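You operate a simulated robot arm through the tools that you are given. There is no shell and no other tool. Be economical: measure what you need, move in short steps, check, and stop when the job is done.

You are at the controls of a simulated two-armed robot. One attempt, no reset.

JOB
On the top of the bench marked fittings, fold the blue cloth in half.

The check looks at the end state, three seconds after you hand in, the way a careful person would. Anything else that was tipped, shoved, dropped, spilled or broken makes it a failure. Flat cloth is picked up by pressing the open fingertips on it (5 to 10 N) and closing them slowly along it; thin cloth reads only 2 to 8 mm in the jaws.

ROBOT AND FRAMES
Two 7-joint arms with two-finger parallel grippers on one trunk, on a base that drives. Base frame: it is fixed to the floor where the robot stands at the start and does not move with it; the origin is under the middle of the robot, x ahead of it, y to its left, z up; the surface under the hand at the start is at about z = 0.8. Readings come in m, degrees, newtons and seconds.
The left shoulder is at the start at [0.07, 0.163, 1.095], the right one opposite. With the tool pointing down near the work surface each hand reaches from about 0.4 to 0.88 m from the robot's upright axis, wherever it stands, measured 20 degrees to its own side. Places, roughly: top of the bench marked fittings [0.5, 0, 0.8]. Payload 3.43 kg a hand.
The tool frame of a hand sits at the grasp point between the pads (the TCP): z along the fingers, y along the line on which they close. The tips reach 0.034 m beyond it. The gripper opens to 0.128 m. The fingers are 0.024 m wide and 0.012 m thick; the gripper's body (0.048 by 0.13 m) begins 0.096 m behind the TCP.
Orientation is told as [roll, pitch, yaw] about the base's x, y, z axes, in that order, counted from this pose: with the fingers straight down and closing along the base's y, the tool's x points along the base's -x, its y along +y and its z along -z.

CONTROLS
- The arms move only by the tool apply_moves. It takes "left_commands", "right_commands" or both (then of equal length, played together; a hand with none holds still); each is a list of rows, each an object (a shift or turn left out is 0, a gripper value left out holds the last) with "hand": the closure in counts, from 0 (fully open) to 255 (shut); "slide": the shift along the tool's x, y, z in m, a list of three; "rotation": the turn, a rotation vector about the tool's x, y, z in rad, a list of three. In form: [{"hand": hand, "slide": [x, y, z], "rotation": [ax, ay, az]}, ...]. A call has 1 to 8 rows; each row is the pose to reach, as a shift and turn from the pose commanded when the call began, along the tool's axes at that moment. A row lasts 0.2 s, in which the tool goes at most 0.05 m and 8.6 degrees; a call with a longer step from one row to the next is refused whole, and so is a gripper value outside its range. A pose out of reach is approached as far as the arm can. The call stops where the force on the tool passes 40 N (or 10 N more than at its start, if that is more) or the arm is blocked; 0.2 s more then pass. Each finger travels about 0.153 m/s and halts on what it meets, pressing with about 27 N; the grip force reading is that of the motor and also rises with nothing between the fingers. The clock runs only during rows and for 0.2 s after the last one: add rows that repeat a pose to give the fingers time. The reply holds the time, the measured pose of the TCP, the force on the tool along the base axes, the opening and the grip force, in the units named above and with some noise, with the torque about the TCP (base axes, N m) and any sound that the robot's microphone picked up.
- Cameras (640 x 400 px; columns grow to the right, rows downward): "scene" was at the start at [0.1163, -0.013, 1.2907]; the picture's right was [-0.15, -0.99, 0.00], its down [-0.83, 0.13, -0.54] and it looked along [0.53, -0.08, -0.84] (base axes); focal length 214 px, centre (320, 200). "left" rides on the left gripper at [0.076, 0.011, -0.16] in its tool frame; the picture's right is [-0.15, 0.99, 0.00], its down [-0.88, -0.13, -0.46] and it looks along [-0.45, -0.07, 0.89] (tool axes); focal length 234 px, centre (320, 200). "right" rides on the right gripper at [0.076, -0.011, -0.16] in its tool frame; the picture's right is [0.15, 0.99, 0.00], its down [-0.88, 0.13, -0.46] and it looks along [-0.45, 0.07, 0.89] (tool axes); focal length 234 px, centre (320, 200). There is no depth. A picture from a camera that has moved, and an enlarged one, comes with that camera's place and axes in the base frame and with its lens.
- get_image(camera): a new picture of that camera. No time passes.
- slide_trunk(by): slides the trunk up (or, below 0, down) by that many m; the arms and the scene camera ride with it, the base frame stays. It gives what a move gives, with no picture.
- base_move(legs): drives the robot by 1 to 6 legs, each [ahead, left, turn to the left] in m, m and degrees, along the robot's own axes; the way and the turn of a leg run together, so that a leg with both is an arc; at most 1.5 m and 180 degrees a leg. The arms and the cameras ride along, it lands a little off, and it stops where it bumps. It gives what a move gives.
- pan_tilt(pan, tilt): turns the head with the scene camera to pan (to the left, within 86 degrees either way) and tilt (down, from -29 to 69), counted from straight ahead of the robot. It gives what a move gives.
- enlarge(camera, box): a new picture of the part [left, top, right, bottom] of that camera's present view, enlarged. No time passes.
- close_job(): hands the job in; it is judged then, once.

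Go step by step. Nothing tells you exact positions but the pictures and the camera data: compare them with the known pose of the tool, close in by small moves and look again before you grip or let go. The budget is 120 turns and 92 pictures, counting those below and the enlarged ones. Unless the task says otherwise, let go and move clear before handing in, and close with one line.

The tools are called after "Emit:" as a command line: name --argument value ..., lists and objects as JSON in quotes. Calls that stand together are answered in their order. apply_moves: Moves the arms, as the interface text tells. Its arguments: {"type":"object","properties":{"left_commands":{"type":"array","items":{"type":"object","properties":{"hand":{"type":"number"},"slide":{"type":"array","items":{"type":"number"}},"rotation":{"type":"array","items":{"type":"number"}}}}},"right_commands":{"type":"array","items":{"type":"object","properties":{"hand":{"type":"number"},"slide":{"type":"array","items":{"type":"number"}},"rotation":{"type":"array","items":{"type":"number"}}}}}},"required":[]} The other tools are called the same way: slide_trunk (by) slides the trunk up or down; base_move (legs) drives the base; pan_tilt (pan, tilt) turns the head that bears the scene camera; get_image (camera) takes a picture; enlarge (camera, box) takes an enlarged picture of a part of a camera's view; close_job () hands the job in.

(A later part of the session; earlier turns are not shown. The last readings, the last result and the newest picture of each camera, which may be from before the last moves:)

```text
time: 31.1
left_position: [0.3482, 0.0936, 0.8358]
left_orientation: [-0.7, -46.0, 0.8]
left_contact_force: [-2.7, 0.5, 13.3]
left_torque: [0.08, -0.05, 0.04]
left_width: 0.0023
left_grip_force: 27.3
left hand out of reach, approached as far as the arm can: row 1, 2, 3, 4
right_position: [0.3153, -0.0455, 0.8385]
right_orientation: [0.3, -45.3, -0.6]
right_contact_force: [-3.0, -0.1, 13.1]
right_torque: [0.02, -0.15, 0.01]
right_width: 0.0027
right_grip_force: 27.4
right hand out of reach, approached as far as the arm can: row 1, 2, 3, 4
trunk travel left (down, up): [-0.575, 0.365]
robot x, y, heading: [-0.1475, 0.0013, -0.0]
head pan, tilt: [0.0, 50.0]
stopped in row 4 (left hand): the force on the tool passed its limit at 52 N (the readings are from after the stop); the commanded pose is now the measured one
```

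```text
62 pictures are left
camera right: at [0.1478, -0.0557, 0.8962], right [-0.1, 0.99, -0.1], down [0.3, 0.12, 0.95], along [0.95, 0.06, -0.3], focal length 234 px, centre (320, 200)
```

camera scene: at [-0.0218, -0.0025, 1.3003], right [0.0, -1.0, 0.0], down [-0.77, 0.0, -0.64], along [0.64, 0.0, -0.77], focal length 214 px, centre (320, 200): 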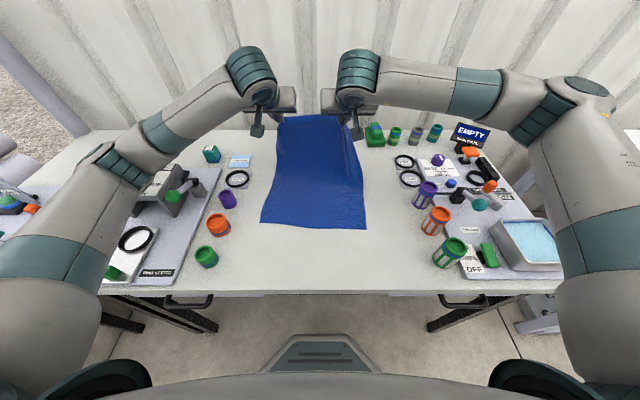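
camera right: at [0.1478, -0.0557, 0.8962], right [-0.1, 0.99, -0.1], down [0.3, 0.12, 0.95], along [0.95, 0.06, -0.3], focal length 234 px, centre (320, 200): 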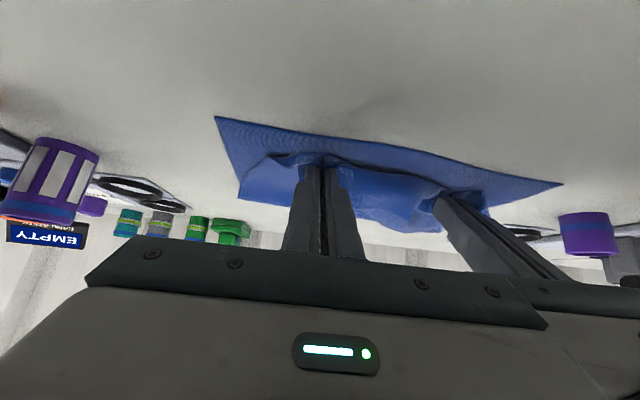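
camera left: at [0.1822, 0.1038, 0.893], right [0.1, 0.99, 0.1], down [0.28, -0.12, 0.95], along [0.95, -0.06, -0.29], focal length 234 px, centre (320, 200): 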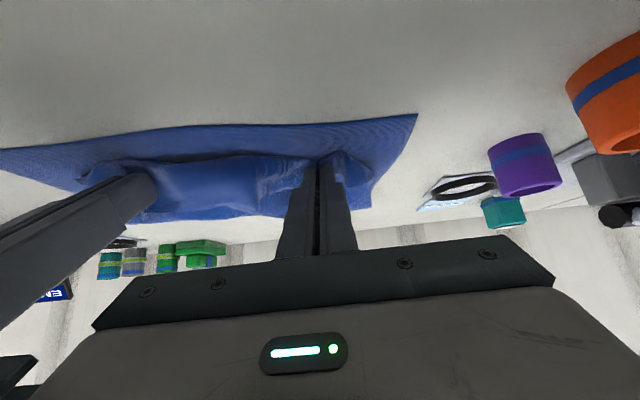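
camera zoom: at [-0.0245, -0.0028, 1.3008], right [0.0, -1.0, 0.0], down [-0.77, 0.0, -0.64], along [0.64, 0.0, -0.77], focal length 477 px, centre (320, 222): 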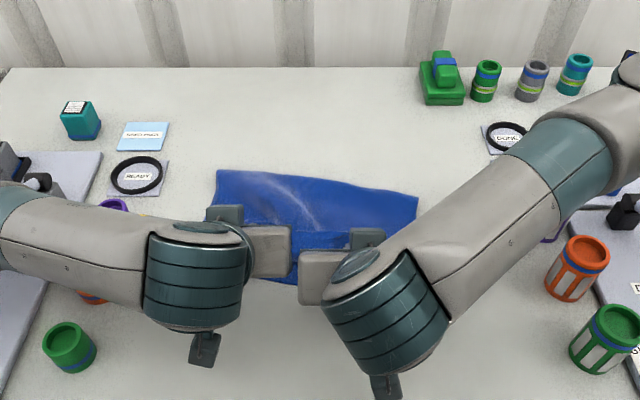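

That pose is too close in for the arms, so the hands squeezed inward and touched the bench. I'll lift back up past vertical with the original spacing. Then I'll drive the base back 0.12 m, which gives room and swings the cloth over at the same time.

Emit:
apply_moves --left_commands '[{"slide": [-0.0325, 0.01, -0.0141]}, {"slide": [-0.0785, 0.018, -0.0247]}, {"slide": [-0.126, 0.018, -0.0247]}, {"slide": [-0.1719, 0.022, -0.0212]}, {"slide": [-0.2143, 0.025, -0.0141]}, {"slide": [-0.2446, 0.025, 0.0141]}, {"slide": [-0.2588, 0.025, 0.0495]}]' --right_commands '[{"slide": [-0.0354, -0.008, -0.0113]}, {"slide": [-0.0827, -0.014, -0.0205]}, {"slide": [-0.1301, -0.014, -0.017]}, {"slide": [-0.1746, -0.017, -0.012]}, {"slide": [-0.2199, -0.019, -0.0035]}, {"slide": [-0.2503, -0.019, 0.0255]}, {"slide": [-0.2715, -0.019, 0.065]}]'

Emit:
get_image --camera "scene"

```text
time: 32.6
left_position: [0.5687, 0.1211, 0.9815]
left_orientation: [-0.4, -45.7, 0.8]
left_contact_force: [0.1, 0.0, -0.3]
left_torque: [-0.01, 0.0, -0.02]
left_width: 0.0023
left_grip_force: 27.5
left hand out of reach, approached as far as the arm can: row 1
right_position: [0.5541, -0.0659, 0.9823]
right_orientation: [0.1, -45.2, -0.4]
right_contact_force: [0.7, 0.5, -0.1]
right_torque: [-0.02, 0.04, 0.02]
right_width: 0.0023
right_grip_force: 26.9
trunk travel left (down, up): [-0.575, 0.365]
robot x, y, heading: [-0.1486, 0.0036, -0.3]
head pan, tilt: [0.0, 50.0]
```

```text
61 pictures are left
camera scene: at [-0.0246, -0.0032, 1.3004], right [0.0, -1.0, 0.0], down [-0.77, 0.0, -0.64], along [0.64, 0.0, -0.77], focal length 214 px, centre (320, 200)
```

scene: 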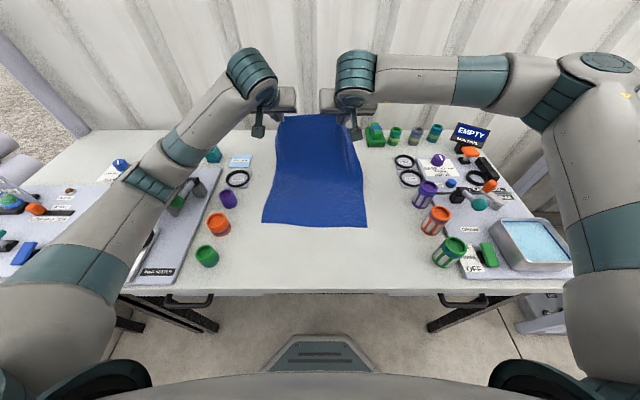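

The cloth is restored. I'll drive back 0.12 m with the hands holding their height.

Emit:
base_move --legs '[[-0.12, 0, 0]]'

Emit:
get_image --camera "scene"

```text
time: 33.9
left_position: [0.4453, 0.1208, 0.9824]
left_orientation: [-0.7, -45.9, 0.9]
left_contact_force: [-0.2, 0.1, 0.6]
left_torque: [0.03, -0.03, 0.0]
left_width: 0.0022
left_grip_force: 26.9
right_position: [0.4307, -0.0631, 0.9817]
right_orientation: [0.0, -45.1, -0.3]
right_contact_force: [-0.9, 0.1, 0.4]
right_torque: [0.0, -0.03, -0.02]
right_width: 0.0024
right_grip_force: 27.4
trunk travel left (down, up): [-0.575, 0.365]
robot x, y, heading: [-0.2717, 0.0024, -0.2]
head pan, tilt: [0.0, 50.0]
```

```text
60 pictures are left
camera scene: at [-0.147, -0.0021, 1.3003], right [0.0, -1.0, 0.0], down [-0.77, 0.0, -0.64], along [0.64, 0.0, -0.77], focal length 214 px, centre (320, 200)
```

scene: 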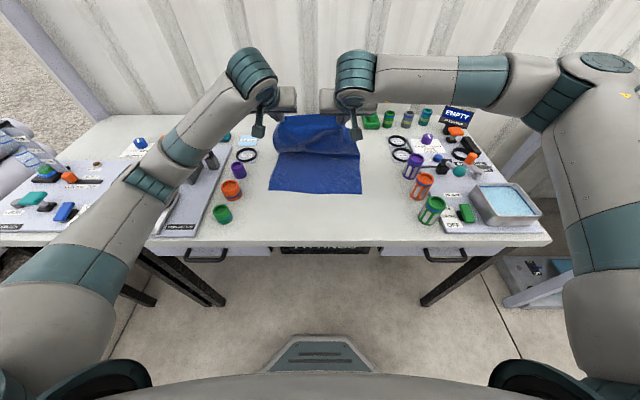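

The near corners are now at about (0.305, 0.155) and (0.293, −0.133). I'll descend along the 45° line to just short of the edge.

Emit:
apply_moves --left_commands '[{"slide": [0.035, 0, -0.001]}, {"slide": [0.07, 0, -0.0015]}, {"slide": [0.105, 0, -0.002]}, {"slide": [0.14, 0, -0.0025]}, {"slide": [0.175, 0, -0.003]}, {"slide": [0.19, 0, -0.004]}]' --right_commands '[{"slide": [0.035, 0, -0.001]}, {"slide": [0.07, 0, -0.0015]}, {"slide": [0.105, 0, -0.002]}, {"slide": [0.14, 0, -0.0025]}, {"slide": [0.175, 0, -0.003]}, {"slide": [0.19, 0, -0.003]}]'

Emit:
enlarge --camera "scene" --box '[220, 80, 420, 260]'

Emit:
get_image --camera "left"

Emit:
get_image --camera "right"

```text
time: 35.1
left_position: [0.3491, 0.123, 0.976]
left_orientation: [1.2, -57.6, -0.5]
left_contact_force: [-6.8, -23.8, -11.8]
left_torque: [-0.44, 0.53, -0.75]
left_width: 0.0022
left_grip_force: 26.8
right_position: [0.3011, -0.0532, 0.8781]
right_orientation: [2.1, -46.7, -0.6]
right_contact_force: [6.2, 22.7, 11.4]
right_torque: [0.36, -0.47, 0.76]
right_width: 0.0027
right_grip_force: 26.9
trunk travel left (down, up): [-0.575, 0.365]
robot x, y, heading: [-0.2692, 0.0002, 0.2]
head pan, tilt: [0.0, 50.0]
stopped in row 6 (left hand): the arm was blocked; the commanded pose is now the measured one
```

```text
2.22 times, centred on (320, 170) of scene
camera zoom: at [-0.1624, -0.0103, 1.3014], right [0.01, -1.0, -0.01], down [-0.76, 0.0, -0.65], along [0.65, 0.01, -0.76], focal length 477 px, centre (320, 267)
```

zoom: 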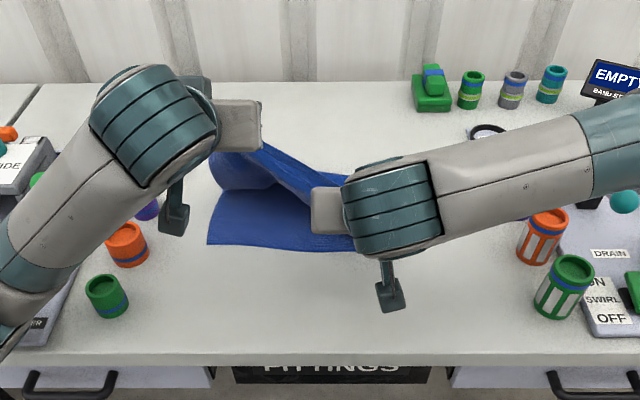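

```text
58 pictures are left
camera left: at [0.175, 0.1316, 0.9982], right [0.07, 0.99, 0.14], down [0.09, -0.14, 0.99], along [0.99, -0.06, -0.1], focal length 234 px, centre (320, 200)
```

left: 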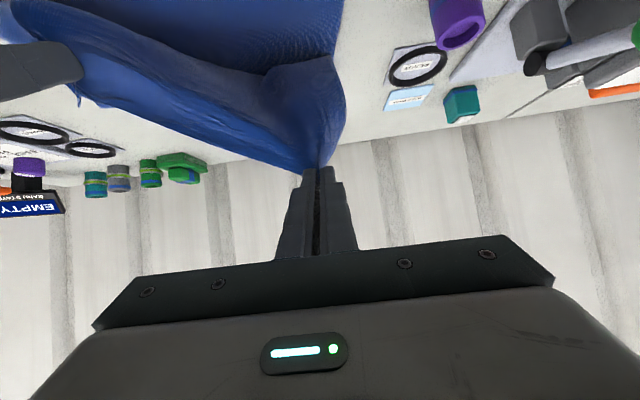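

```text
57 pictures are left
camera right: at [0.1324, -0.0695, 0.9305], right [-0.12, 0.99, -0.08], down [0.27, 0.11, 0.96], along [0.96, 0.09, -0.28], focal length 234 px, centre (320, 200)
```

right: 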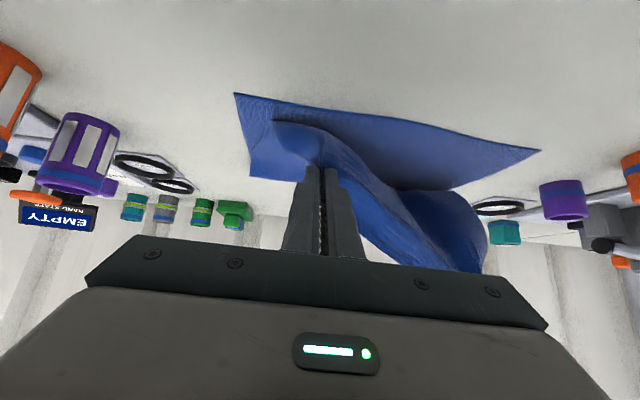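

The left arm got blocked partway, probably at a joint limit after the base move, so the left hand stayed high and the cloth twisted. I'll bring both hands back above the fold and reduce the tilt to about 35°.

Emit:
apply_moves --left_commands '[{"slide": [-0.0141, 0, 0.0195], "rotation": [0, 0.0975, 0]}, {"slide": [-0.0283, 0, 0.0389], "rotation": [0, 0.195, 0]}, {"slide": [-0.0425, 0, 0.0584], "rotation": [0, 0.2925, 0]}, {"slide": [-0.0566, 0, 0.0778], "rotation": [0, 0.39, 0]}, {"slide": [-0.0566, 0, 0.0778], "rotation": [0, 0.39, 0]}]' --right_commands '[{"slide": [-0.0412, -0.003, 0.0058], "rotation": [0, 0.05, 0]}, {"slide": [-0.0824, -0.0055, 0.0117], "rotation": [0, 0.1, 0]}, {"slide": [-0.1237, -0.008, 0.0175], "rotation": [0, 0.15, 0]}, {"slide": [-0.1649, -0.011, 0.0233], "rotation": [0, 0.2, 0]}, {"slide": [-0.1649, -0.011, 0.0233], "rotation": [0, 0.2, 0]}]'

Emit:
get_image --camera "scene"

```text
time: 36.3
left_position: [0.4599, 0.1283, 0.9652]
left_orientation: [-0.1, -33.9, 0.6]
left_contact_force: [-0.9, -5.2, 0.6]
left_torque: [-0.16, 0.02, -0.14]
left_width: 0.0022
left_grip_force: 27.3
right_position: [0.4445, -0.0621, 0.9676]
right_orientation: [0.9, -34.0, 0.1]
right_contact_force: [0.1, 4.6, -0.4]
right_torque: [0.06, 0.03, 0.17]
right_width: 0.0027
right_grip_force: 27.3
trunk travel left (down, up): [-0.575, 0.365]
robot x, y, heading: [-0.2755, 0.0006, -0.0]
head pan, tilt: [0.0, 50.0]
```

```text
56 pictures are left
camera scene: at [-0.1445, 0.0001, 1.2999], right [0.0, -1.0, 0.0], down [-0.77, 0.0, -0.64], along [0.64, 0.0, -0.77], focal length 214 px, centre (320, 200)
```

scene: 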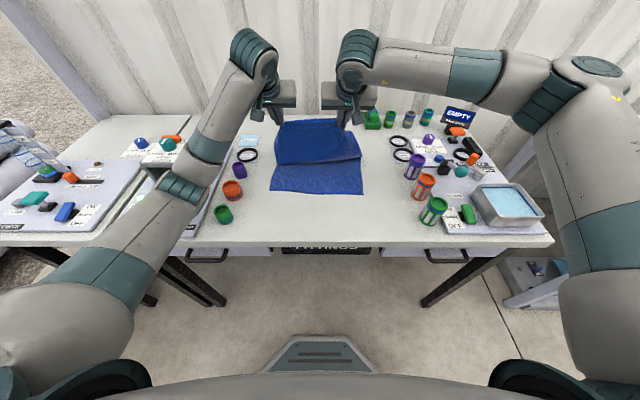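

Both hands are back up and the cloth is fine. Before going on I'll check the left panel, since the left arm passes over it.

Emit:
enlarge --camera "scene" --box '[60, 100, 300, 250]'

Emit:
pan_tilt --pan 40 --tilt 40

Emit:
get_image --camera "scene"

```text
2.67 times, centred on (180, 175) of scene
camera zoom: at [-0.1445, 0.0001, 1.2999], right [0.0, -1.0, 0.0], down [-0.77, 0.0, -0.64], along [0.64, 0.0, -0.77], focal length 572 px, centre (693, 267)
```

zoom: 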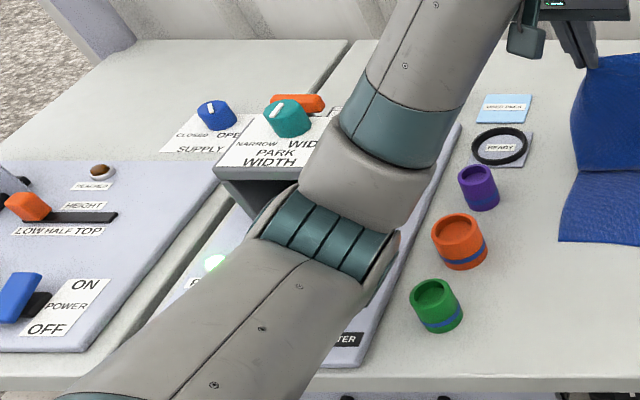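

```text
time: 37.4
left_position: [0.4589, 0.1294, 0.9672]
left_orientation: [0.0, -34.1, 0.6]
left_contact_force: [-0.6, -5.4, 0.5]
left_torque: [-0.18, 0.02, -0.14]
left_width: 0.002
left_grip_force: 27.3
right_position: [0.4443, -0.0611, 0.9683]
right_orientation: [0.7, -34.1, 0.1]
right_contact_force: [-0.8, 5.9, -0.3]
right_torque: [0.08, -0.01, 0.24]
right_width: 0.0024
right_grip_force: 27.0
trunk travel left (down, up): [-0.575, 0.365]
robot x, y, heading: [-0.2735, 0.0055, 0.4]
head pan, tilt: [40.0, 40.0]
```

```text
54 pictures are left
camera scene: at [-0.1572, 0.0552, 1.3144], right [0.64, -0.76, 0.0], down [-0.49, -0.41, -0.77], along [0.59, 0.49, -0.64], focal length 214 px, centre (320, 200)
```

scene: 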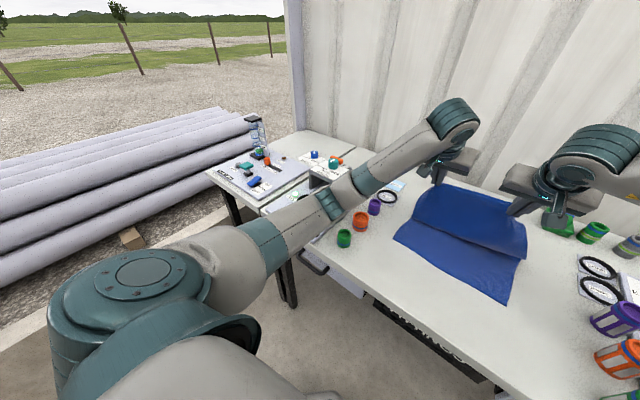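

The left elbow is well clear of the objects. From here I'll let the base do the travel and only lower the hands. First I'll drive forward 0.1 m to reset the fold.

Emit:
base_move --legs '[[0.1, 0, 0]]'

Emit:
pan_tilt --pan 0 --tilt 48

Emit:
get_image --camera "scene"

```text
time: 38.6
left_position: [0.5473, 0.131, 0.9713]
left_orientation: [0.1, -34.2, 1.0]
left_contact_force: [-0.5, -2.9, -0.4]
left_torque: [-0.1, -0.04, 0.01]
left_width: 0.0022
left_grip_force: 26.9
right_position: [0.5336, -0.0577, 0.9759]
right_orientation: [1.1, -34.6, 0.6]
right_contact_force: [0.1, 2.0, -0.4]
right_torque: [0.04, 0.01, 0.11]
right_width: 0.0025
right_grip_force: 26.8
trunk travel left (down, up): [-0.575, 0.365]
robot x, y, heading: [-0.1701, 0.0005, 0.8]
head pan, tilt: [40.0, 40.0]
stopped in leg 1: the robot was blocked; the commanded pose is now the measured one
```

```text
time: 39.7
left_position: [0.5464, 0.1317, 0.972]
left_orientation: [0.3, -34.5, 0.8]
left_contact_force: [-0.1, -4.5, -0.2]
left_torque: [-0.13, -0.02, -0.12]
left_width: 0.0019
left_grip_force: 26.7
right_position: [0.5334, -0.0579, 0.9757]
right_orientation: [1.1, -34.7, 0.3]
right_contact_force: [1.2, 3.7, -1.3]
right_torque: [0.06, 0.0, 0.18]
right_width: 0.0026
right_grip_force: 27.0
trunk travel left (down, up): [-0.575, 0.365]
robot x, y, heading: [-0.1759, 0.0042, 0.9]
head pan, tilt: [0.0, 48.0]
```

```text
53 pictures are left
camera scene: at [-0.0586, -0.0035, 1.3043], right [0.01, -1.0, 0.0], down [-0.74, -0.01, -0.68], along [0.68, 0.01, -0.74], focal length 214 px, centre (320, 200)
```

scene: 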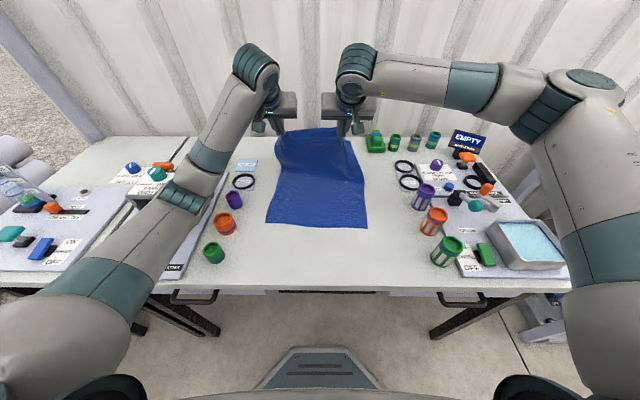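

The base was blocked near the end and turned slightly left, so the left forearm may have touched something. I'll look closely.

Emit:
enlarge --camera "scene" --box '[60, 130, 260, 280]'

Emit:
enlarge --camera "scene" --box '[380, 110, 600, 300]'

```text
2.67 times, centred on (160, 205) of scene
camera zoom: at [-0.0586, -0.0035, 1.3043], right [0.01, -1.0, 0.0], down [-0.74, -0.01, -0.68], along [0.68, 0.01, -0.74], focal length 572 px, centre (747, 187)
```

zoom: 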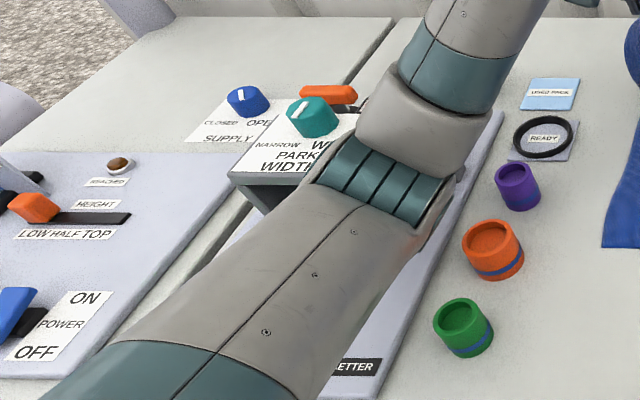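

```text
2.11 times, centred on (490, 205) of scene
camera zoom: at [-0.0586, -0.0035, 1.3043], right [0.01, -1.0, 0.0], down [-0.74, -0.01, -0.68], along [0.68, 0.01, -0.74], focal length 452 px, centre (-38, 190)
```

zoom: 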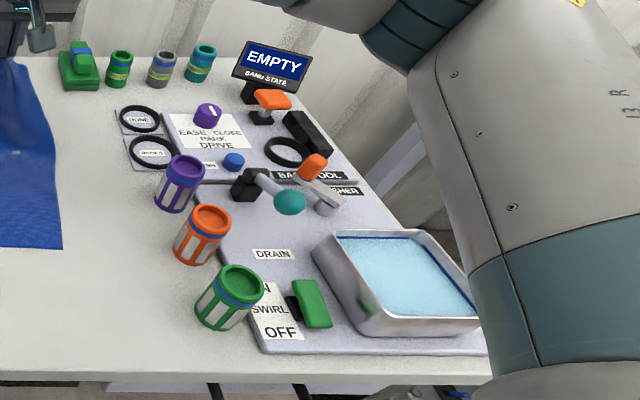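

The left elbow is low, right beside the raised PARK WIDTH block and its lever. I'll back off slightly to unload, then raise the trunk in steps so the elbows come up.

Emit:
base_move --legs '[[-0.04, 0, 0]]'

Emit:
slide_trunk --by 0.07

Emit:
get_image --camera "scene"

```text
time: 40.6
left_position: [0.5153, 0.1345, 0.9636]
left_orientation: [-0.1, -33.8, 0.9]
left_contact_force: [-0.3, -5.0, -0.5]
left_torque: [-0.17, 0.01, -0.1]
left_width: 0.002
left_grip_force: 27.2
right_position: [0.5025, -0.0565, 0.9681]
right_orientation: [0.8, -33.9, 0.5]
right_contact_force: [0.1, 4.5, -0.4]
right_torque: [0.04, 0.05, 0.1]
right_width: 0.0025
right_grip_force: 27.2
trunk travel left (down, up): [-0.575, 0.365]
robot x, y, heading: [-0.2104, 0.0008, 0.5]
head pan, tilt: [0.0, 48.0]
```

```text
time: 41.7
left_position: [0.5151, 0.1332, 1.0341]
left_orientation: [0.1, -33.8, 0.9]
left_contact_force: [-0.6, -3.8, 0.9]
left_torque: [-0.15, 0.0, -0.08]
left_width: 0.0024
left_grip_force: 27.3
right_position: [0.5025, -0.0566, 1.0381]
right_orientation: [0.8, -34.1, 0.4]
right_contact_force: [-0.6, 4.5, -0.2]
right_torque: [0.03, 0.04, 0.19]
right_width: 0.0026
right_grip_force: 27.9
trunk travel left (down, up): [-0.645, 0.295]
robot x, y, heading: [-0.2103, 0.004, 0.7]
head pan, tilt: [0.0, 48.0]
```

```text
50 pictures are left
camera scene: at [-0.0866, 0.0006, 1.3729], right [0.01, -1.0, 0.0], down [-0.74, -0.01, -0.67], along [0.67, 0.01, -0.74], focal length 214 px, centre (320, 200)
```

scene: 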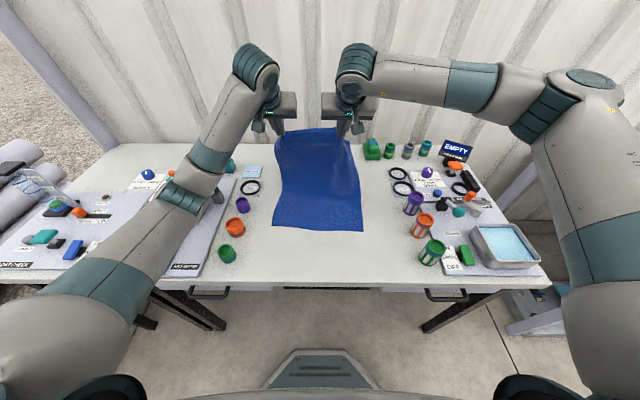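

The elbow is rising with the trunk. I'll lower and advance the hands, then raise the trunk once more.

Emit:
apply_moves --left_commands '[{"slide": [-0.003, -0.003, 0.026]}, {"slide": [-0.0055, -0.006, 0.052]}, {"slide": [-0.008, -0.006, 0.0777]}]' --right_commands '[{"slide": [-0.003, 0, 0.026]}, {"slide": [-0.0055, 0, 0.052]}, {"slide": [-0.008, 0, 0.0777]}]'

Emit:
slide_trunk --by 0.08

Emit:
get_image --camera "scene"

```text
time: 42.5
left_position: [0.5646, 0.1286, 0.9743]
left_orientation: [0.0, -33.8, 1.0]
left_contact_force: [0.8, 0.2, 0.7]
left_torque: [-0.02, 0.02, -0.01]
left_width: 0.002
left_grip_force: 26.9
right_position: [0.5516, -0.0568, 0.9796]
right_orientation: [0.8, -34.1, 0.5]
right_contact_force: [-0.2, 0.4, 0.0]
right_torque: [0.0, -0.02, -0.01]
right_width: 0.0026
right_grip_force: 27.4
trunk travel left (down, up): [-0.645, 0.295]
robot x, y, heading: [-0.213, 0.0029, 0.7]
head pan, tilt: [0.0, 48.0]
```

```text
time: 43.6
left_position: [0.5648, 0.1284, 1.0549]
left_orientation: [0.0, -33.7, 1.0]
left_contact_force: [0.1, -0.3, 0.3]
left_torque: [0.01, 0.0, -0.02]
left_width: 0.0021
left_grip_force: 27.0
right_position: [0.5513, -0.0559, 1.0594]
right_orientation: [0.8, -34.0, 0.5]
right_contact_force: [-1.1, 0.2, 0.2]
right_torque: [0.02, -0.02, 0.01]
right_width: 0.0027
right_grip_force: 27.0
trunk travel left (down, up): [-0.725, 0.215]
robot x, y, heading: [-0.2145, 0.002, 0.6]
head pan, tilt: [0.0, 48.0]
```

```text
49 pictures are left
camera scene: at [-0.0862, 0.0005, 1.4529], right [0.01, -1.0, 0.0], down [-0.74, -0.01, -0.67], along [0.67, 0.01, -0.74], focal length 214 px, centre (320, 200)
```

scene: 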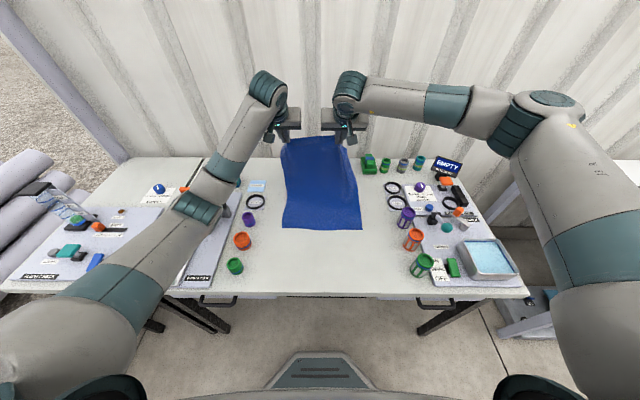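

I'll lower the hands back to cloth height and then drive back 0.09 m to bring the hands over the fold.

Emit:
apply_moves --left_commands '[{"slide": [0.015, 0, 0.022]}, {"slide": [0.03, 0, 0.044]}, {"slide": [0.0447, 0, 0.0663]}]' --right_commands '[{"slide": [0.0165, 0, 0.024]}, {"slide": [0.033, 0, 0.048]}, {"slide": [0.047, 0, 0.0705]}]'

Emit:
base_move --legs '[[-0.09, 0, 0]]'

Emit:
get_image --camera "scene"

```text
time: 44.5
left_position: [0.5637, 0.1295, 0.9738]
left_orientation: [0.0, -33.9, 1.0]
left_contact_force: [1.0, 0.5, 0.7]
left_torque: [0.05, 0.01, 0.0]
left_width: 0.0023
left_grip_force: 27.0
right_position: [0.5522, -0.0553, 0.9747]
right_orientation: [0.9, -34.0, 0.4]
right_contact_force: [-0.9, 0.0, 1.3]
right_torque: [0.01, 0.01, 0.0]
right_width: 0.0027
right_grip_force: 27.0
trunk travel left (down, up): [-0.725, 0.215]
robot x, y, heading: [-0.2123, 0.0056, 0.6]
head pan, tilt: [0.0, 48.0]
```

```text
time: 45.5
left_position: [0.4761, 0.1283, 0.974]
left_orientation: [0.0, -33.8, 1.0]
left_contact_force: [-1.0, 0.2, 0.0]
left_torque: [-0.02, -0.01, -0.01]
left_width: 0.0019
left_grip_force: 26.9
right_position: [0.4644, -0.0549, 0.9743]
right_orientation: [0.8, -34.0, 0.5]
right_contact_force: [0.0, 0.3, 0.0]
right_torque: [0.02, -0.02, 0.0]
right_width: 0.0028
right_grip_force: 27.8
trunk travel left (down, up): [-0.725, 0.215]
robot x, y, heading: [-0.3038, -0.001, 0.6]
head pan, tilt: [0.0, 48.0]
```

```text
48 pictures are left
camera scene: at [-0.1746, -0.0003, 1.4529], right [0.01, -1.0, 0.0], down [-0.74, -0.01, -0.67], along [0.67, 0.01, -0.74], focal length 214 px, centre (320, 200)
```

scene: 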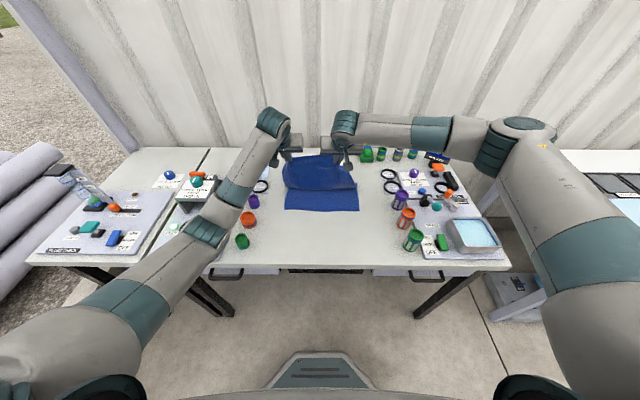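

This is going well. I'll increase the tilt to about 48° and lower the hands to 0.11 m above the bench, then check the left panel lever.

Emit:
apply_moves --left_commands '[{"slide": [0.009, 0, 0.01], "rotation": [0, -0.085, 0]}, {"slide": [0.018, 0, 0.02], "rotation": [0, -0.17, 0]}, {"slide": [0.0276, 0, 0.03], "rotation": [0, -0.25, 0]}, {"slide": [0.0276, 0, 0.03], "rotation": [0, -0.25, 0]}]' --right_commands '[{"slide": [0.009, 0, 0.01], "rotation": [0, -0.085, 0]}, {"slide": [0.018, 0, 0.02], "rotation": [0, -0.17, 0]}, {"slide": [0.0276, 0, 0.03], "rotation": [0, -0.25, 0]}, {"slide": [0.0276, 0, 0.03], "rotation": [0, -0.25, 0]}]'

Emit:
enlarge --camera "scene" --box '[140, 140, 400, 290]'

```text
time: 46.5
left_position: [0.4699, 0.1287, 0.9356]
left_orientation: [-0.1, -48.2, 1.1]
left_contact_force: [-0.3, 0.2, -0.1]
left_torque: [0.02, 0.0, -0.02]
left_width: 0.0023
left_grip_force: 26.8
right_position: [0.4578, -0.0553, 0.9342]
right_orientation: [1.0, -48.5, 0.2]
right_contact_force: [0.4, -0.2, 0.7]
right_torque: [0.02, 0.0, -0.01]
right_width: 0.0026
right_grip_force: 27.1
trunk travel left (down, up): [-0.725, 0.215]
robot x, y, heading: [-0.3053, 0.0024, 0.6]
head pan, tilt: [0.0, 48.0]
```

```text
2.46 times, centred on (270, 215) of scene
camera zoom: at [-0.1741, -0.0003, 1.4529], right [0.01, -1.0, 0.0], down [-0.74, -0.01, -0.67], along [0.67, 0.01, -0.74], focal length 528 px, centre (443, 163)
```

zoom: 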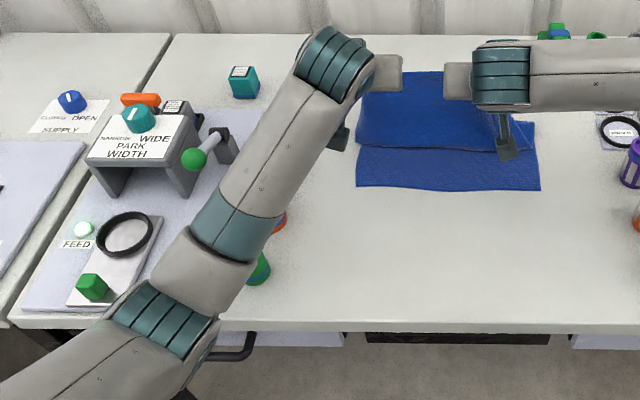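

The lever and panel look unchanged. I'll alternate driving back and lowering.

Emit:
base_move --legs '[[-0.07, 0, 0]]'

Emit:
apply_moves --left_commands '[{"slide": [0.0149, 0, 0.0133]}, {"slide": [0.0298, 0, 0.0267]}, {"slide": [0.0447, 0, 0.04]}, {"slide": [0.0447, 0, 0.04]}]' --right_commands '[{"slide": [0.0149, 0, 0.0133]}, {"slide": [0.0298, 0, 0.0267]}, {"slide": [0.0447, 0, 0.04]}, {"slide": [0.0447, 0, 0.04]}]'

Emit:
enlarge --camera "scene" --box '[180, 100, 440, 260]'

Emit:
get_image --camera "left"

```text
time: 47.6
left_position: [0.4002, 0.127, 0.9357]
left_orientation: [0.0, -48.3, 1.0]
left_contact_force: [-0.3, -0.5, 0.0]
left_torque: [0.02, -0.02, 0.03]
left_width: 0.0021
left_grip_force: 27.3
right_position: [0.3877, -0.0562, 0.9346]
right_orientation: [1.1, -48.3, 0.1]
right_contact_force: [-0.2, 0.1, 0.5]
right_torque: [-0.01, 0.03, 0.0]
right_width: 0.0028
right_grip_force: 26.9
trunk travel left (down, up): [-0.725, 0.215]
robot x, y, heading: [-0.3716, 0.0028, 0.5]
head pan, tilt: [0.0, 48.0]
```

```text
time: 48.6
left_position: [0.4007, 0.129, 0.8776]
left_orientation: [0.1, -48.2, 1.0]
left_contact_force: [0.1, -0.4, -1.0]
left_torque: [0.0, -0.01, 0.02]
left_width: 0.0022
left_grip_force: 27.0
right_position: [0.3882, -0.0563, 0.8755]
right_orientation: [1.0, -48.5, 0.2]
right_contact_force: [-0.3, 0.4, 0.2]
right_torque: [-0.01, 0.01, -0.01]
right_width: 0.0023
right_grip_force: 27.3
trunk travel left (down, up): [-0.725, 0.215]
robot x, y, heading: [-0.3691, -0.0014, 0.4]
head pan, tilt: [0.0, 48.0]
```

```text
2.46 times, centred on (310, 180) of scene
camera zoom: at [-0.2437, -0.0011, 1.453], right [0.01, -1.0, 0.0], down [-0.74, -0.01, -0.67], along [0.67, 0.01, -0.74], focal length 528 px, centre (345, 249)
```

zoom: 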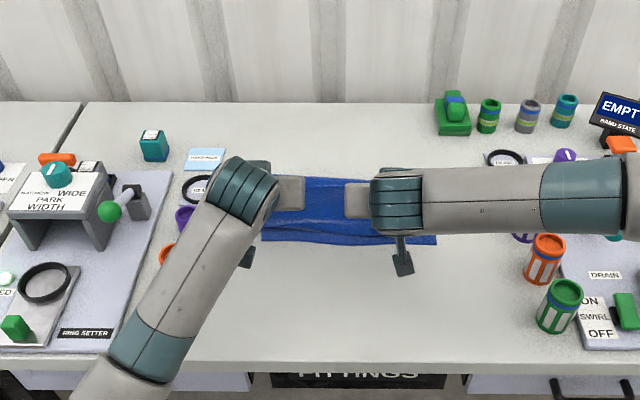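

```text
45 pictures are left
camera left: at [0.2298, 0.1374, 0.9282], right [0.08, 0.99, 0.11], down [0.25, -0.13, 0.96], along [0.96, -0.05, -0.26], focal length 234 px, centre (320, 200)
```

left: 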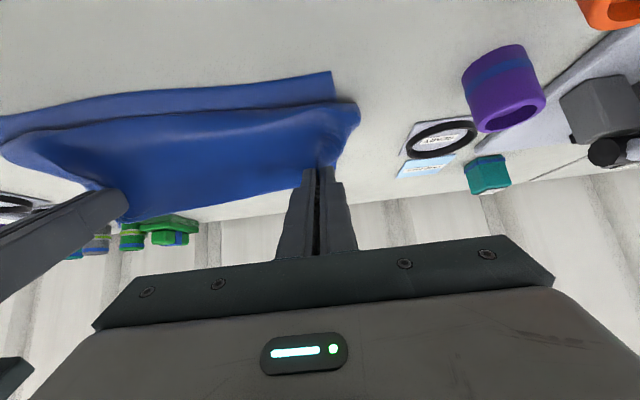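

Measured again, the cloth slid forward during the trunk lift. Its near edge is now at x≈0.36, so my line was off by 5 cm and the fold rolled to 0.51 instead of about 0.56. I'll raise the hands and drive forward to reset, then repeat with the right numbers.

Emit:
apply_moves --left_commands '[{"slide": [-0.0236, 0, -0.0211]}, {"slide": [-0.0472, 0, -0.0422]}, {"slide": [-0.0708, 0, -0.0633]}, {"slide": [-0.0708, 0, -0.0633]}]' --right_commands '[{"slide": [-0.0236, 0, -0.0211]}, {"slide": [-0.0472, 0, -0.0422]}, {"slide": [-0.0708, 0, -0.0633]}, {"slide": [-0.0708, 0, -0.0633]}]'

Emit:
base_move --legs '[[0.16, 0, 0]]'

Emit:
get_image --camera "scene"

```text
time: 49.6
left_position: [0.4, 0.1264, 0.9677]
left_orientation: [0.1, -48.0, 1.0]
left_contact_force: [0.4, -0.7, -0.7]
left_torque: [-0.01, -0.01, 0.01]
left_width: 0.0019
left_grip_force: 26.7
right_position: [0.3898, -0.0579, 0.974]
right_orientation: [1.0, -48.4, 0.0]
right_contact_force: [-0.6, 0.3, -0.2]
right_torque: [-0.01, 0.02, -0.02]
right_width: 0.0025
right_grip_force: 27.0
trunk travel left (down, up): [-0.725, 0.215]
robot x, y, heading: [-0.3695, 0.0001, 0.7]
head pan, tilt: [0.0, 48.0]
```

```text
time: 51.0
left_position: [0.5604, 0.1292, 0.9705]
left_orientation: [0.1, -48.2, 1.0]
left_contact_force: [0.5, -0.1, -0.3]
left_torque: [-0.01, -0.01, 0.01]
left_width: 0.0021
left_grip_force: 27.5
right_position: [0.551, -0.0549, 0.9723]
right_orientation: [1.0, -48.5, 0.2]
right_contact_force: [-1.1, 0.2, 0.4]
right_torque: [0.0, -0.02, 0.01]
right_width: 0.0025
right_grip_force: 26.5
trunk travel left (down, up): [-0.725, 0.215]
robot x, y, heading: [-0.2064, 0.0013, 0.7]
head pan, tilt: [0.0, 48.0]
```

```text
44 pictures are left
camera scene: at [-0.0828, 0.0006, 1.4531], right [0.01, -1.0, 0.0], down [-0.74, -0.01, -0.67], along [0.67, 0.01, -0.74], focal length 214 px, centre (320, 200)
```

scene: 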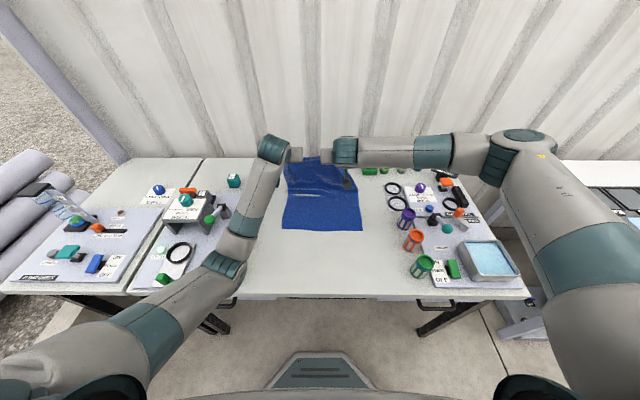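

The near corners are now at about (0.372, 0.143) and (0.358, −0.146), so the cloth also shifted 3 cm to the right. I'll move the hands forward and up, and 3 cm right to match.

Emit:
apply_moves --left_commands '[{"slide": [-0.0156, -0.011, 0.004]}, {"slide": [-0.0312, -0.022, 0.008]}, {"slide": [-0.0468, -0.033, 0.0118]}, {"slide": [-0.0468, -0.033, 0.0118]}]' --right_commands '[{"slide": [-0.0156, -0.011, 0.004]}, {"slide": [-0.0312, -0.022, 0.008]}, {"slide": [-0.0468, -0.033, 0.0118]}, {"slide": [-0.0468, -0.033, 0.0118]}]'

Emit:
enlarge --camera "scene" --box '[160, 110, 420, 280]'

```text
time: 52.0
left_position: [0.6016, 0.0983, 0.9963]
left_orientation: [-0.1, -48.1, 1.0]
left_contact_force: [0.0, -1.0, -0.9]
left_torque: [0.03, 0.02, -0.02]
left_width: 0.0021
left_grip_force: 26.9
right_position: [0.5921, -0.0882, 0.9978]
right_orientation: [1.0, -48.3, 0.2]
right_contact_force: [0.2, 0.8, -0.1]
right_torque: [0.03, 0.05, 0.01]
right_width: 0.0027
right_grip_force: 27.2
trunk travel left (down, up): [-0.725, 0.215]
robot x, y, heading: [-0.2085, -0.0003, 0.4]
head pan, tilt: [0.0, 48.0]
```

```text
2.35 times, centred on (290, 195) of scene
camera zoom: at [-0.0829, 0.001, 1.453], right [0.01, -1.0, 0.0], down [-0.74, -0.01, -0.67], along [0.67, 0.01, -0.74], focal length 505 px, centre (391, 212)
```

zoom: 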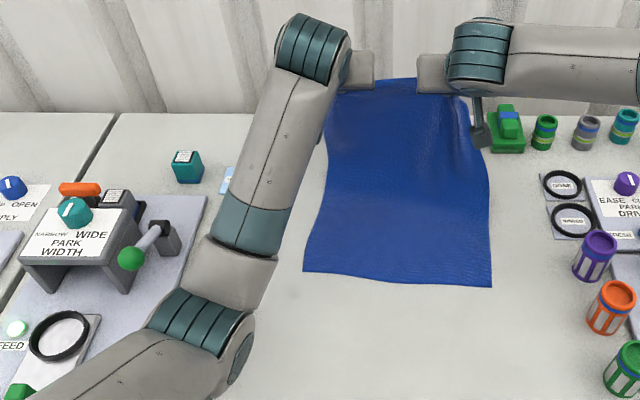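

The cloth is reset. I'll drive back 0.07 m, then do the first half of the 45° descent with the arms.

Emit:
base_move --legs '[[-0.07, 0, 0]]'

Emit:
apply_moves --left_commands '[{"slide": [0.028, 0, -0.001]}, {"slide": [0.056, 0, -0.002]}, {"slide": [0.084, 0, -0.003]}, {"slide": [0.1, 0, -0.004]}, {"slide": [0.1, 0, -0.004]}]' --right_commands '[{"slide": [0.028, 0, -0.001]}, {"slide": [0.056, 0, -0.002]}, {"slide": [0.084, 0, -0.003]}, {"slide": [0.1, 0, -0.004]}, {"slide": [0.1, 0, -0.004]}]'

Emit:
enlarge --camera "scene" --box '[180, 100, 440, 260]'

Emit:
get_image --camera "left"

```text
time: 53.0
left_position: [0.5311, 0.0967, 0.996]
left_orientation: [0.0, -48.1, 1.1]
left_contact_force: [-0.3, -0.1, -0.3]
left_torque: [0.0, -0.01, -0.01]
left_width: 0.0021
left_grip_force: 26.5
right_position: [0.5222, -0.0873, 0.9984]
right_orientation: [1.1, -48.4, 0.1]
right_contact_force: [-0.5, 0.6, -1.0]
right_torque: [-0.01, -0.02, 0.01]
right_width: 0.0021
right_grip_force: 26.6
trunk travel left (down, up): [-0.725, 0.215]
robot x, y, heading: [-0.2817, 0.0019, 0.7]
head pan, tilt: [0.0, 48.0]
```

```text
time: 54.2
left_position: [0.4614, 0.0957, 0.9214]
left_orientation: [-0.1, -48.2, 1.1]
left_contact_force: [0.0, -0.6, -0.5]
left_torque: [-0.01, 0.0, 0.02]
left_width: 0.0021
left_grip_force: 26.9
right_position: [0.4517, -0.089, 0.9258]
right_orientation: [1.0, -48.5, 0.3]
right_contact_force: [0.7, 0.3, 0.4]
right_torque: [-0.02, -0.01, -0.05]
right_width: 0.0023
right_grip_force: 27.1
trunk travel left (down, up): [-0.725, 0.215]
robot x, y, heading: [-0.2825, 0.0021, 0.6]
head pan, tilt: [0.0, 48.0]
```

```text
2.46 times, centred on (310, 180) of scene
camera zoom: at [-0.1535, 0.0002, 1.453], right [0.01, -1.0, 0.0], down [-0.74, -0.01, -0.67], along [0.67, 0.01, -0.74], focal length 528 px, centre (345, 249)
```

zoom: 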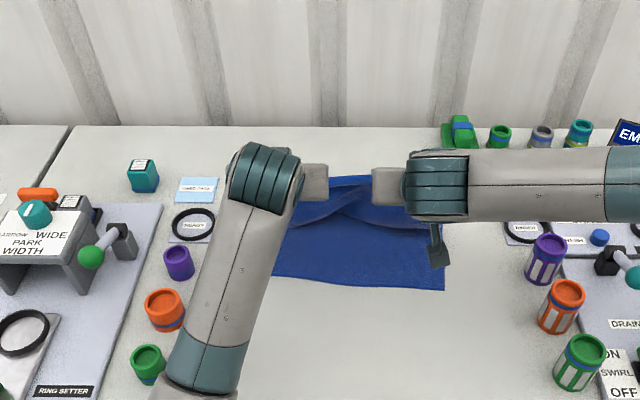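

```text
41 pictures are left
camera left: at [0.2927, 0.1044, 0.9716], right [0.08, 0.99, 0.11], down [0.25, -0.13, 0.96], along [0.97, -0.05, -0.26], focal length 234 px, centre (320, 200)
```

left: 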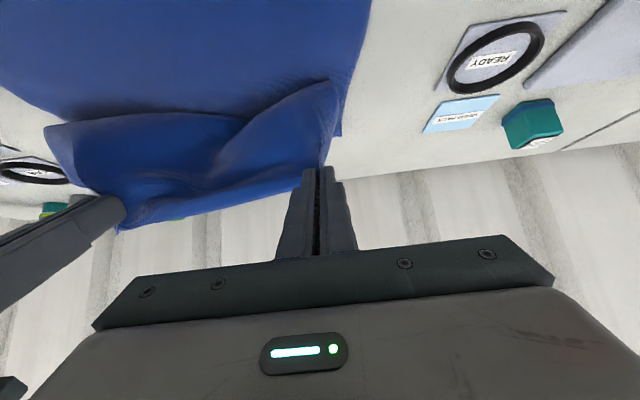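

The cloth hangs well without a bulge. I'll continue down with the arms.

Emit:
apply_moves --left_commands '[{"slide": [0.027, 0, -0.002]}, {"slide": [0.054, 0, -0.004]}, {"slide": [0.0797, 0, -0.0065]}, {"slide": [0.0797, 0, -0.0065]}]' --right_commands '[{"slide": [0.029, 0, -0.002]}, {"slide": [0.058, 0, -0.004]}, {"slide": [0.0869, 0, -0.0055]}, {"slide": [0.0869, 0, -0.0055]}]'

Emit:
get_image --camera "left"

Emit:
get_image --camera "right"

Emit:
enlarge --camera "scene" --box '[220, 120, 420, 260]'

```text
time: 55.2
left_position: [0.4021, 0.0951, 0.868]
left_orientation: [-0.1, -48.1, 1.1]
left_contact_force: [0.8, -0.3, 0.0]
left_torque: [0.0, 0.01, 0.0]
left_width: 0.0021
left_grip_force: 26.6
right_position: [0.3904, -0.0891, 0.8651]
right_orientation: [1.0, -48.5, 0.2]
right_contact_force: [0.3, -0.5, -0.7]
right_torque: [0.01, -0.02, 0.01]
right_width: 0.0025
right_grip_force: 27.3
trunk travel left (down, up): [-0.725, 0.215]
robot x, y, heading: [-0.2787, -0.0014, 0.8]
head pan, tilt: [0.0, 48.0]
```

```text
40 pictures are left
camera left: at [0.2327, 0.1039, 0.9196], right [0.08, 0.99, 0.11], down [0.25, -0.13, 0.96], along [0.96, -0.05, -0.26], focal length 234 px, centre (320, 200)
```

left: 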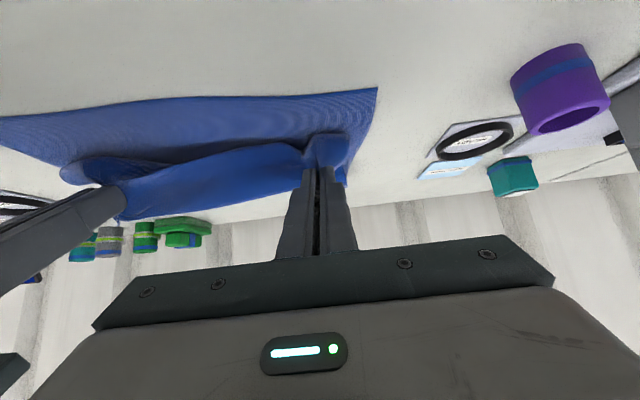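

```text
39 pictures are left
camera right: at [0.2213, -0.1038, 0.9134], right [-0.11, 0.99, -0.1], down [0.24, 0.12, 0.96], along [0.96, 0.09, -0.25], focal length 234 px, centre (320, 200)
```

right: 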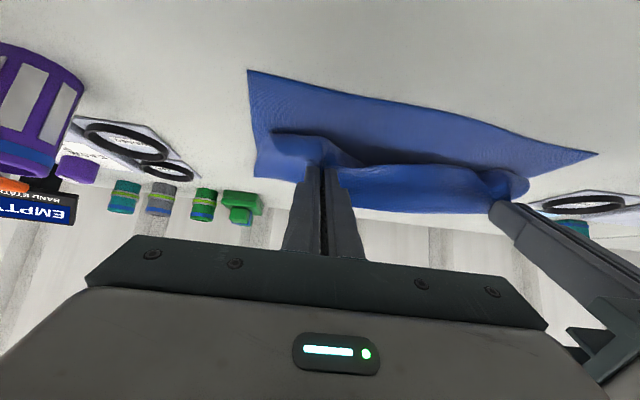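

```text
2.86 times, centred on (320, 190) of scene
camera zoom: at [-0.1528, 0.0001, 1.4529], right [0.01, -1.0, 0.0], down [-0.74, -0.01, -0.67], along [0.67, 0.01, -0.74], focal length 613 px, centre (320, 229)
```

zoom: 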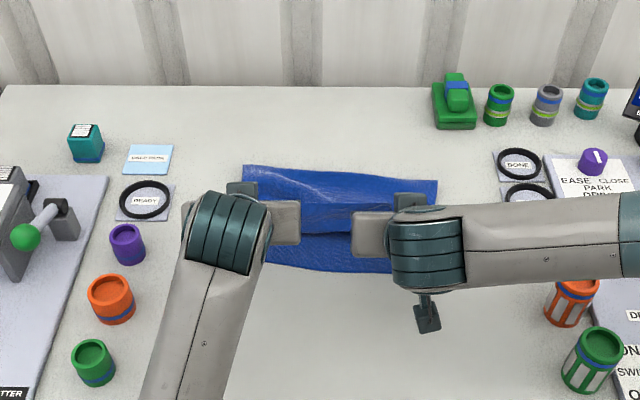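

The fold is about 2 cm short of mid-cloth. One more pass on a slightly lower line should fix it, so I'll bring the hands back up and forward to reset.

Emit:
apply_moves --left_commands '[{"slide": [-0.0481, 0, 0.0013]}, {"slide": [-0.0868, 0, 0.007]}, {"slide": [-0.1254, 0, 0.0126]}, {"slide": [-0.1678, 0, 0.015]}]' --right_commands '[{"slide": [-0.0471, 0, 0.0003]}, {"slide": [-0.0848, 0, 0.005]}, {"slide": [-0.1224, 0, 0.0096]}, {"slide": [-0.1631, 0, 0.0098]}]'

Emit:
base_move --legs '[[0.09, 0, 0]]'

Emit:
enlarge --camera "scene" --box '[160, 110, 420, 280]'

```text
time: 56.2
left_position: [0.5285, 0.0971, 0.9835]
left_orientation: [-0.1, -48.1, 1.2]
left_contact_force: [-0.2, 0.5, -0.8]
left_torque: [-0.01, -0.03, -0.02]
left_width: 0.0022
left_grip_force: 27.1
right_position: [0.5071, -0.0884, 0.9832]
right_orientation: [0.9, -48.2, 0.2]
right_contact_force: [0.8, 1.0, -0.4]
right_torque: [-0.01, 0.0, 0.03]
right_width: 0.0024
right_grip_force: 27.1
trunk travel left (down, up): [-0.725, 0.215]
robot x, y, heading: [-0.2796, 0.002, 0.4]
head pan, tilt: [0.0, 48.0]
```

```text
time: 57.3
left_position: [0.6146, 0.097, 0.9827]
left_orientation: [0.0, -48.1, 1.0]
left_contact_force: [0.3, -2.1, -0.2]
left_torque: [-0.04, 0.02, -0.04]
left_width: 0.0023
left_grip_force: 26.9
right_position: [0.5934, -0.0895, 0.9814]
right_orientation: [1.0, -48.4, 0.2]
right_contact_force: [0.5, 0.6, -1.1]
right_torque: [-0.03, 0.01, 0.03]
right_width: 0.0025
right_grip_force: 26.6
trunk travel left (down, up): [-0.725, 0.215]
robot x, y, heading: [-0.194, 0.0028, 0.5]
head pan, tilt: [0.0, 48.0]
```

```text
2.35 times, centred on (290, 195) of scene
camera zoom: at [-0.0653, 0.0007, 1.453], right [0.01, -1.0, 0.0], down [-0.74, -0.01, -0.67], along [0.67, 0.01, -0.74], focal length 505 px, centre (391, 212)
```

zoom: 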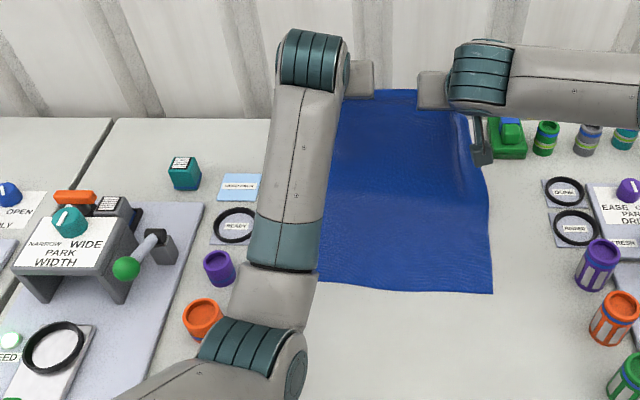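

The cloth is reset. I'll lower the hands first, then drive back 0.07 m and descend on the lower line.

Emit:
apply_moves --left_commands '[{"slide": [0.0112, 0, 0.01]}, {"slide": [0.0224, 0, 0.02]}]' --right_commands '[{"slide": [0.0112, 0, 0.01]}, {"slide": [0.0224, 0, 0.02]}]'

Emit:
base_move --legs '[[-0.07, 0, 0]]'

Emit:
apply_moves --left_commands '[{"slide": [0.033, 0, -0.001]}, {"slide": [0.066, 0, -0.002]}, {"slide": [0.099, 0, -0.003]}, {"slide": [0.099, 0, -0.003]}]' --right_commands '[{"slide": [0.033, 0, -0.001]}, {"slide": [0.066, 0, -0.002]}, {"slide": [0.099, 0, -0.003]}, {"slide": [0.099, 0, -0.003]}]'

Emit:
enlarge --camera "scene" --box '[220, 120, 420, 260]'

Emit:
get_image --camera "right"

```text
time: 57.9
left_position: [0.6167, 0.0989, 0.9532]
left_orientation: [0.0, -48.0, 0.9]
left_contact_force: [0.2, -1.5, -0.3]
left_torque: [-0.02, -0.02, -0.05]
left_width: 0.0021
left_grip_force: 27.0
right_position: [0.5935, -0.0887, 0.9517]
right_orientation: [1.0, -48.3, 0.2]
right_contact_force: [-0.1, 1.3, -1.1]
right_torque: [-0.03, 0.04, 0.06]
right_width: 0.0025
right_grip_force: 27.2
trunk travel left (down, up): [-0.725, 0.215]
robot x, y, heading: [-0.1895, 0.0017, 0.6]
head pan, tilt: [0.0, 48.0]
```

```text
time: 58.9
left_position: [0.5435, 0.0984, 0.9546]
left_orientation: [0.0, -48.2, 1.2]
left_contact_force: [-0.2, -1.7, 0.8]
left_torque: [-0.04, 0.0, -0.04]
left_width: 0.002
left_grip_force: 26.9
right_position: [0.5215, -0.0893, 0.9529]
right_orientation: [0.9, -48.4, 0.2]
right_contact_force: [0.0, 2.2, 0.6]
right_torque: [0.01, 0.0, 0.08]
right_width: 0.0025
right_grip_force: 26.7
trunk travel left (down, up): [-0.725, 0.215]
robot x, y, heading: [-0.2627, -0.0001, 0.7]
head pan, tilt: [0.0, 48.0]
```

```text
time: 59.9
left_position: [0.4807, 0.0992, 0.8859]
left_orientation: [0.4, -48.6, 0.9]
left_contact_force: [-1.1, -4.2, -0.6]
left_torque: [-0.09, 0.0, -0.13]
left_width: 0.0022
left_grip_force: 27.0
right_position: [0.4521, -0.0904, 0.8776]
right_orientation: [1.1, -48.5, 0.4]
right_contact_force: [0.5, 5.1, 0.1]
right_torque: [0.02, 0.03, 0.19]
right_width: 0.0023
right_grip_force: 27.0
trunk travel left (down, up): [-0.725, 0.215]
robot x, y, heading: [-0.2644, 0.0035, 0.7]
head pan, tilt: [0.0, 48.0]
```

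```text
2.86 times, centred on (320, 190) of scene
camera zoom: at [-0.1366, 0.0001, 1.4529], right [0.01, -1.0, 0.0], down [-0.74, -0.01, -0.67], along [0.67, 0.01, -0.74], focal length 613 px, centre (320, 229)
```

zoom: 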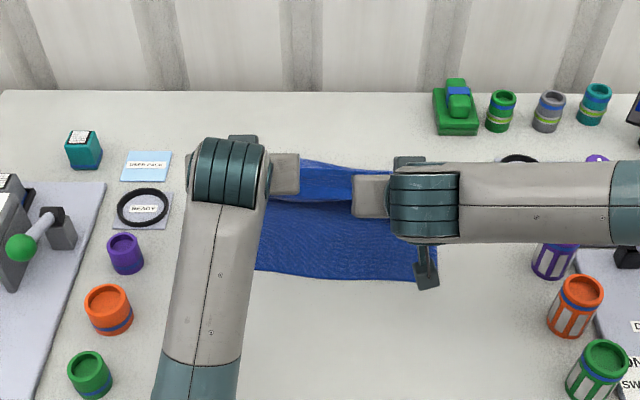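

```text
35 pictures are left
camera right: at [0.2836, -0.1054, 0.9267], right [-0.12, 0.99, -0.1], down [0.24, 0.12, 0.96], along [0.96, 0.09, -0.25], focal length 234 px, centre (320, 200)
```

right: 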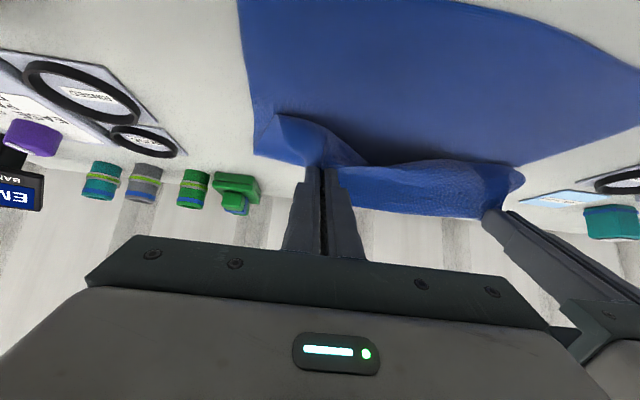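

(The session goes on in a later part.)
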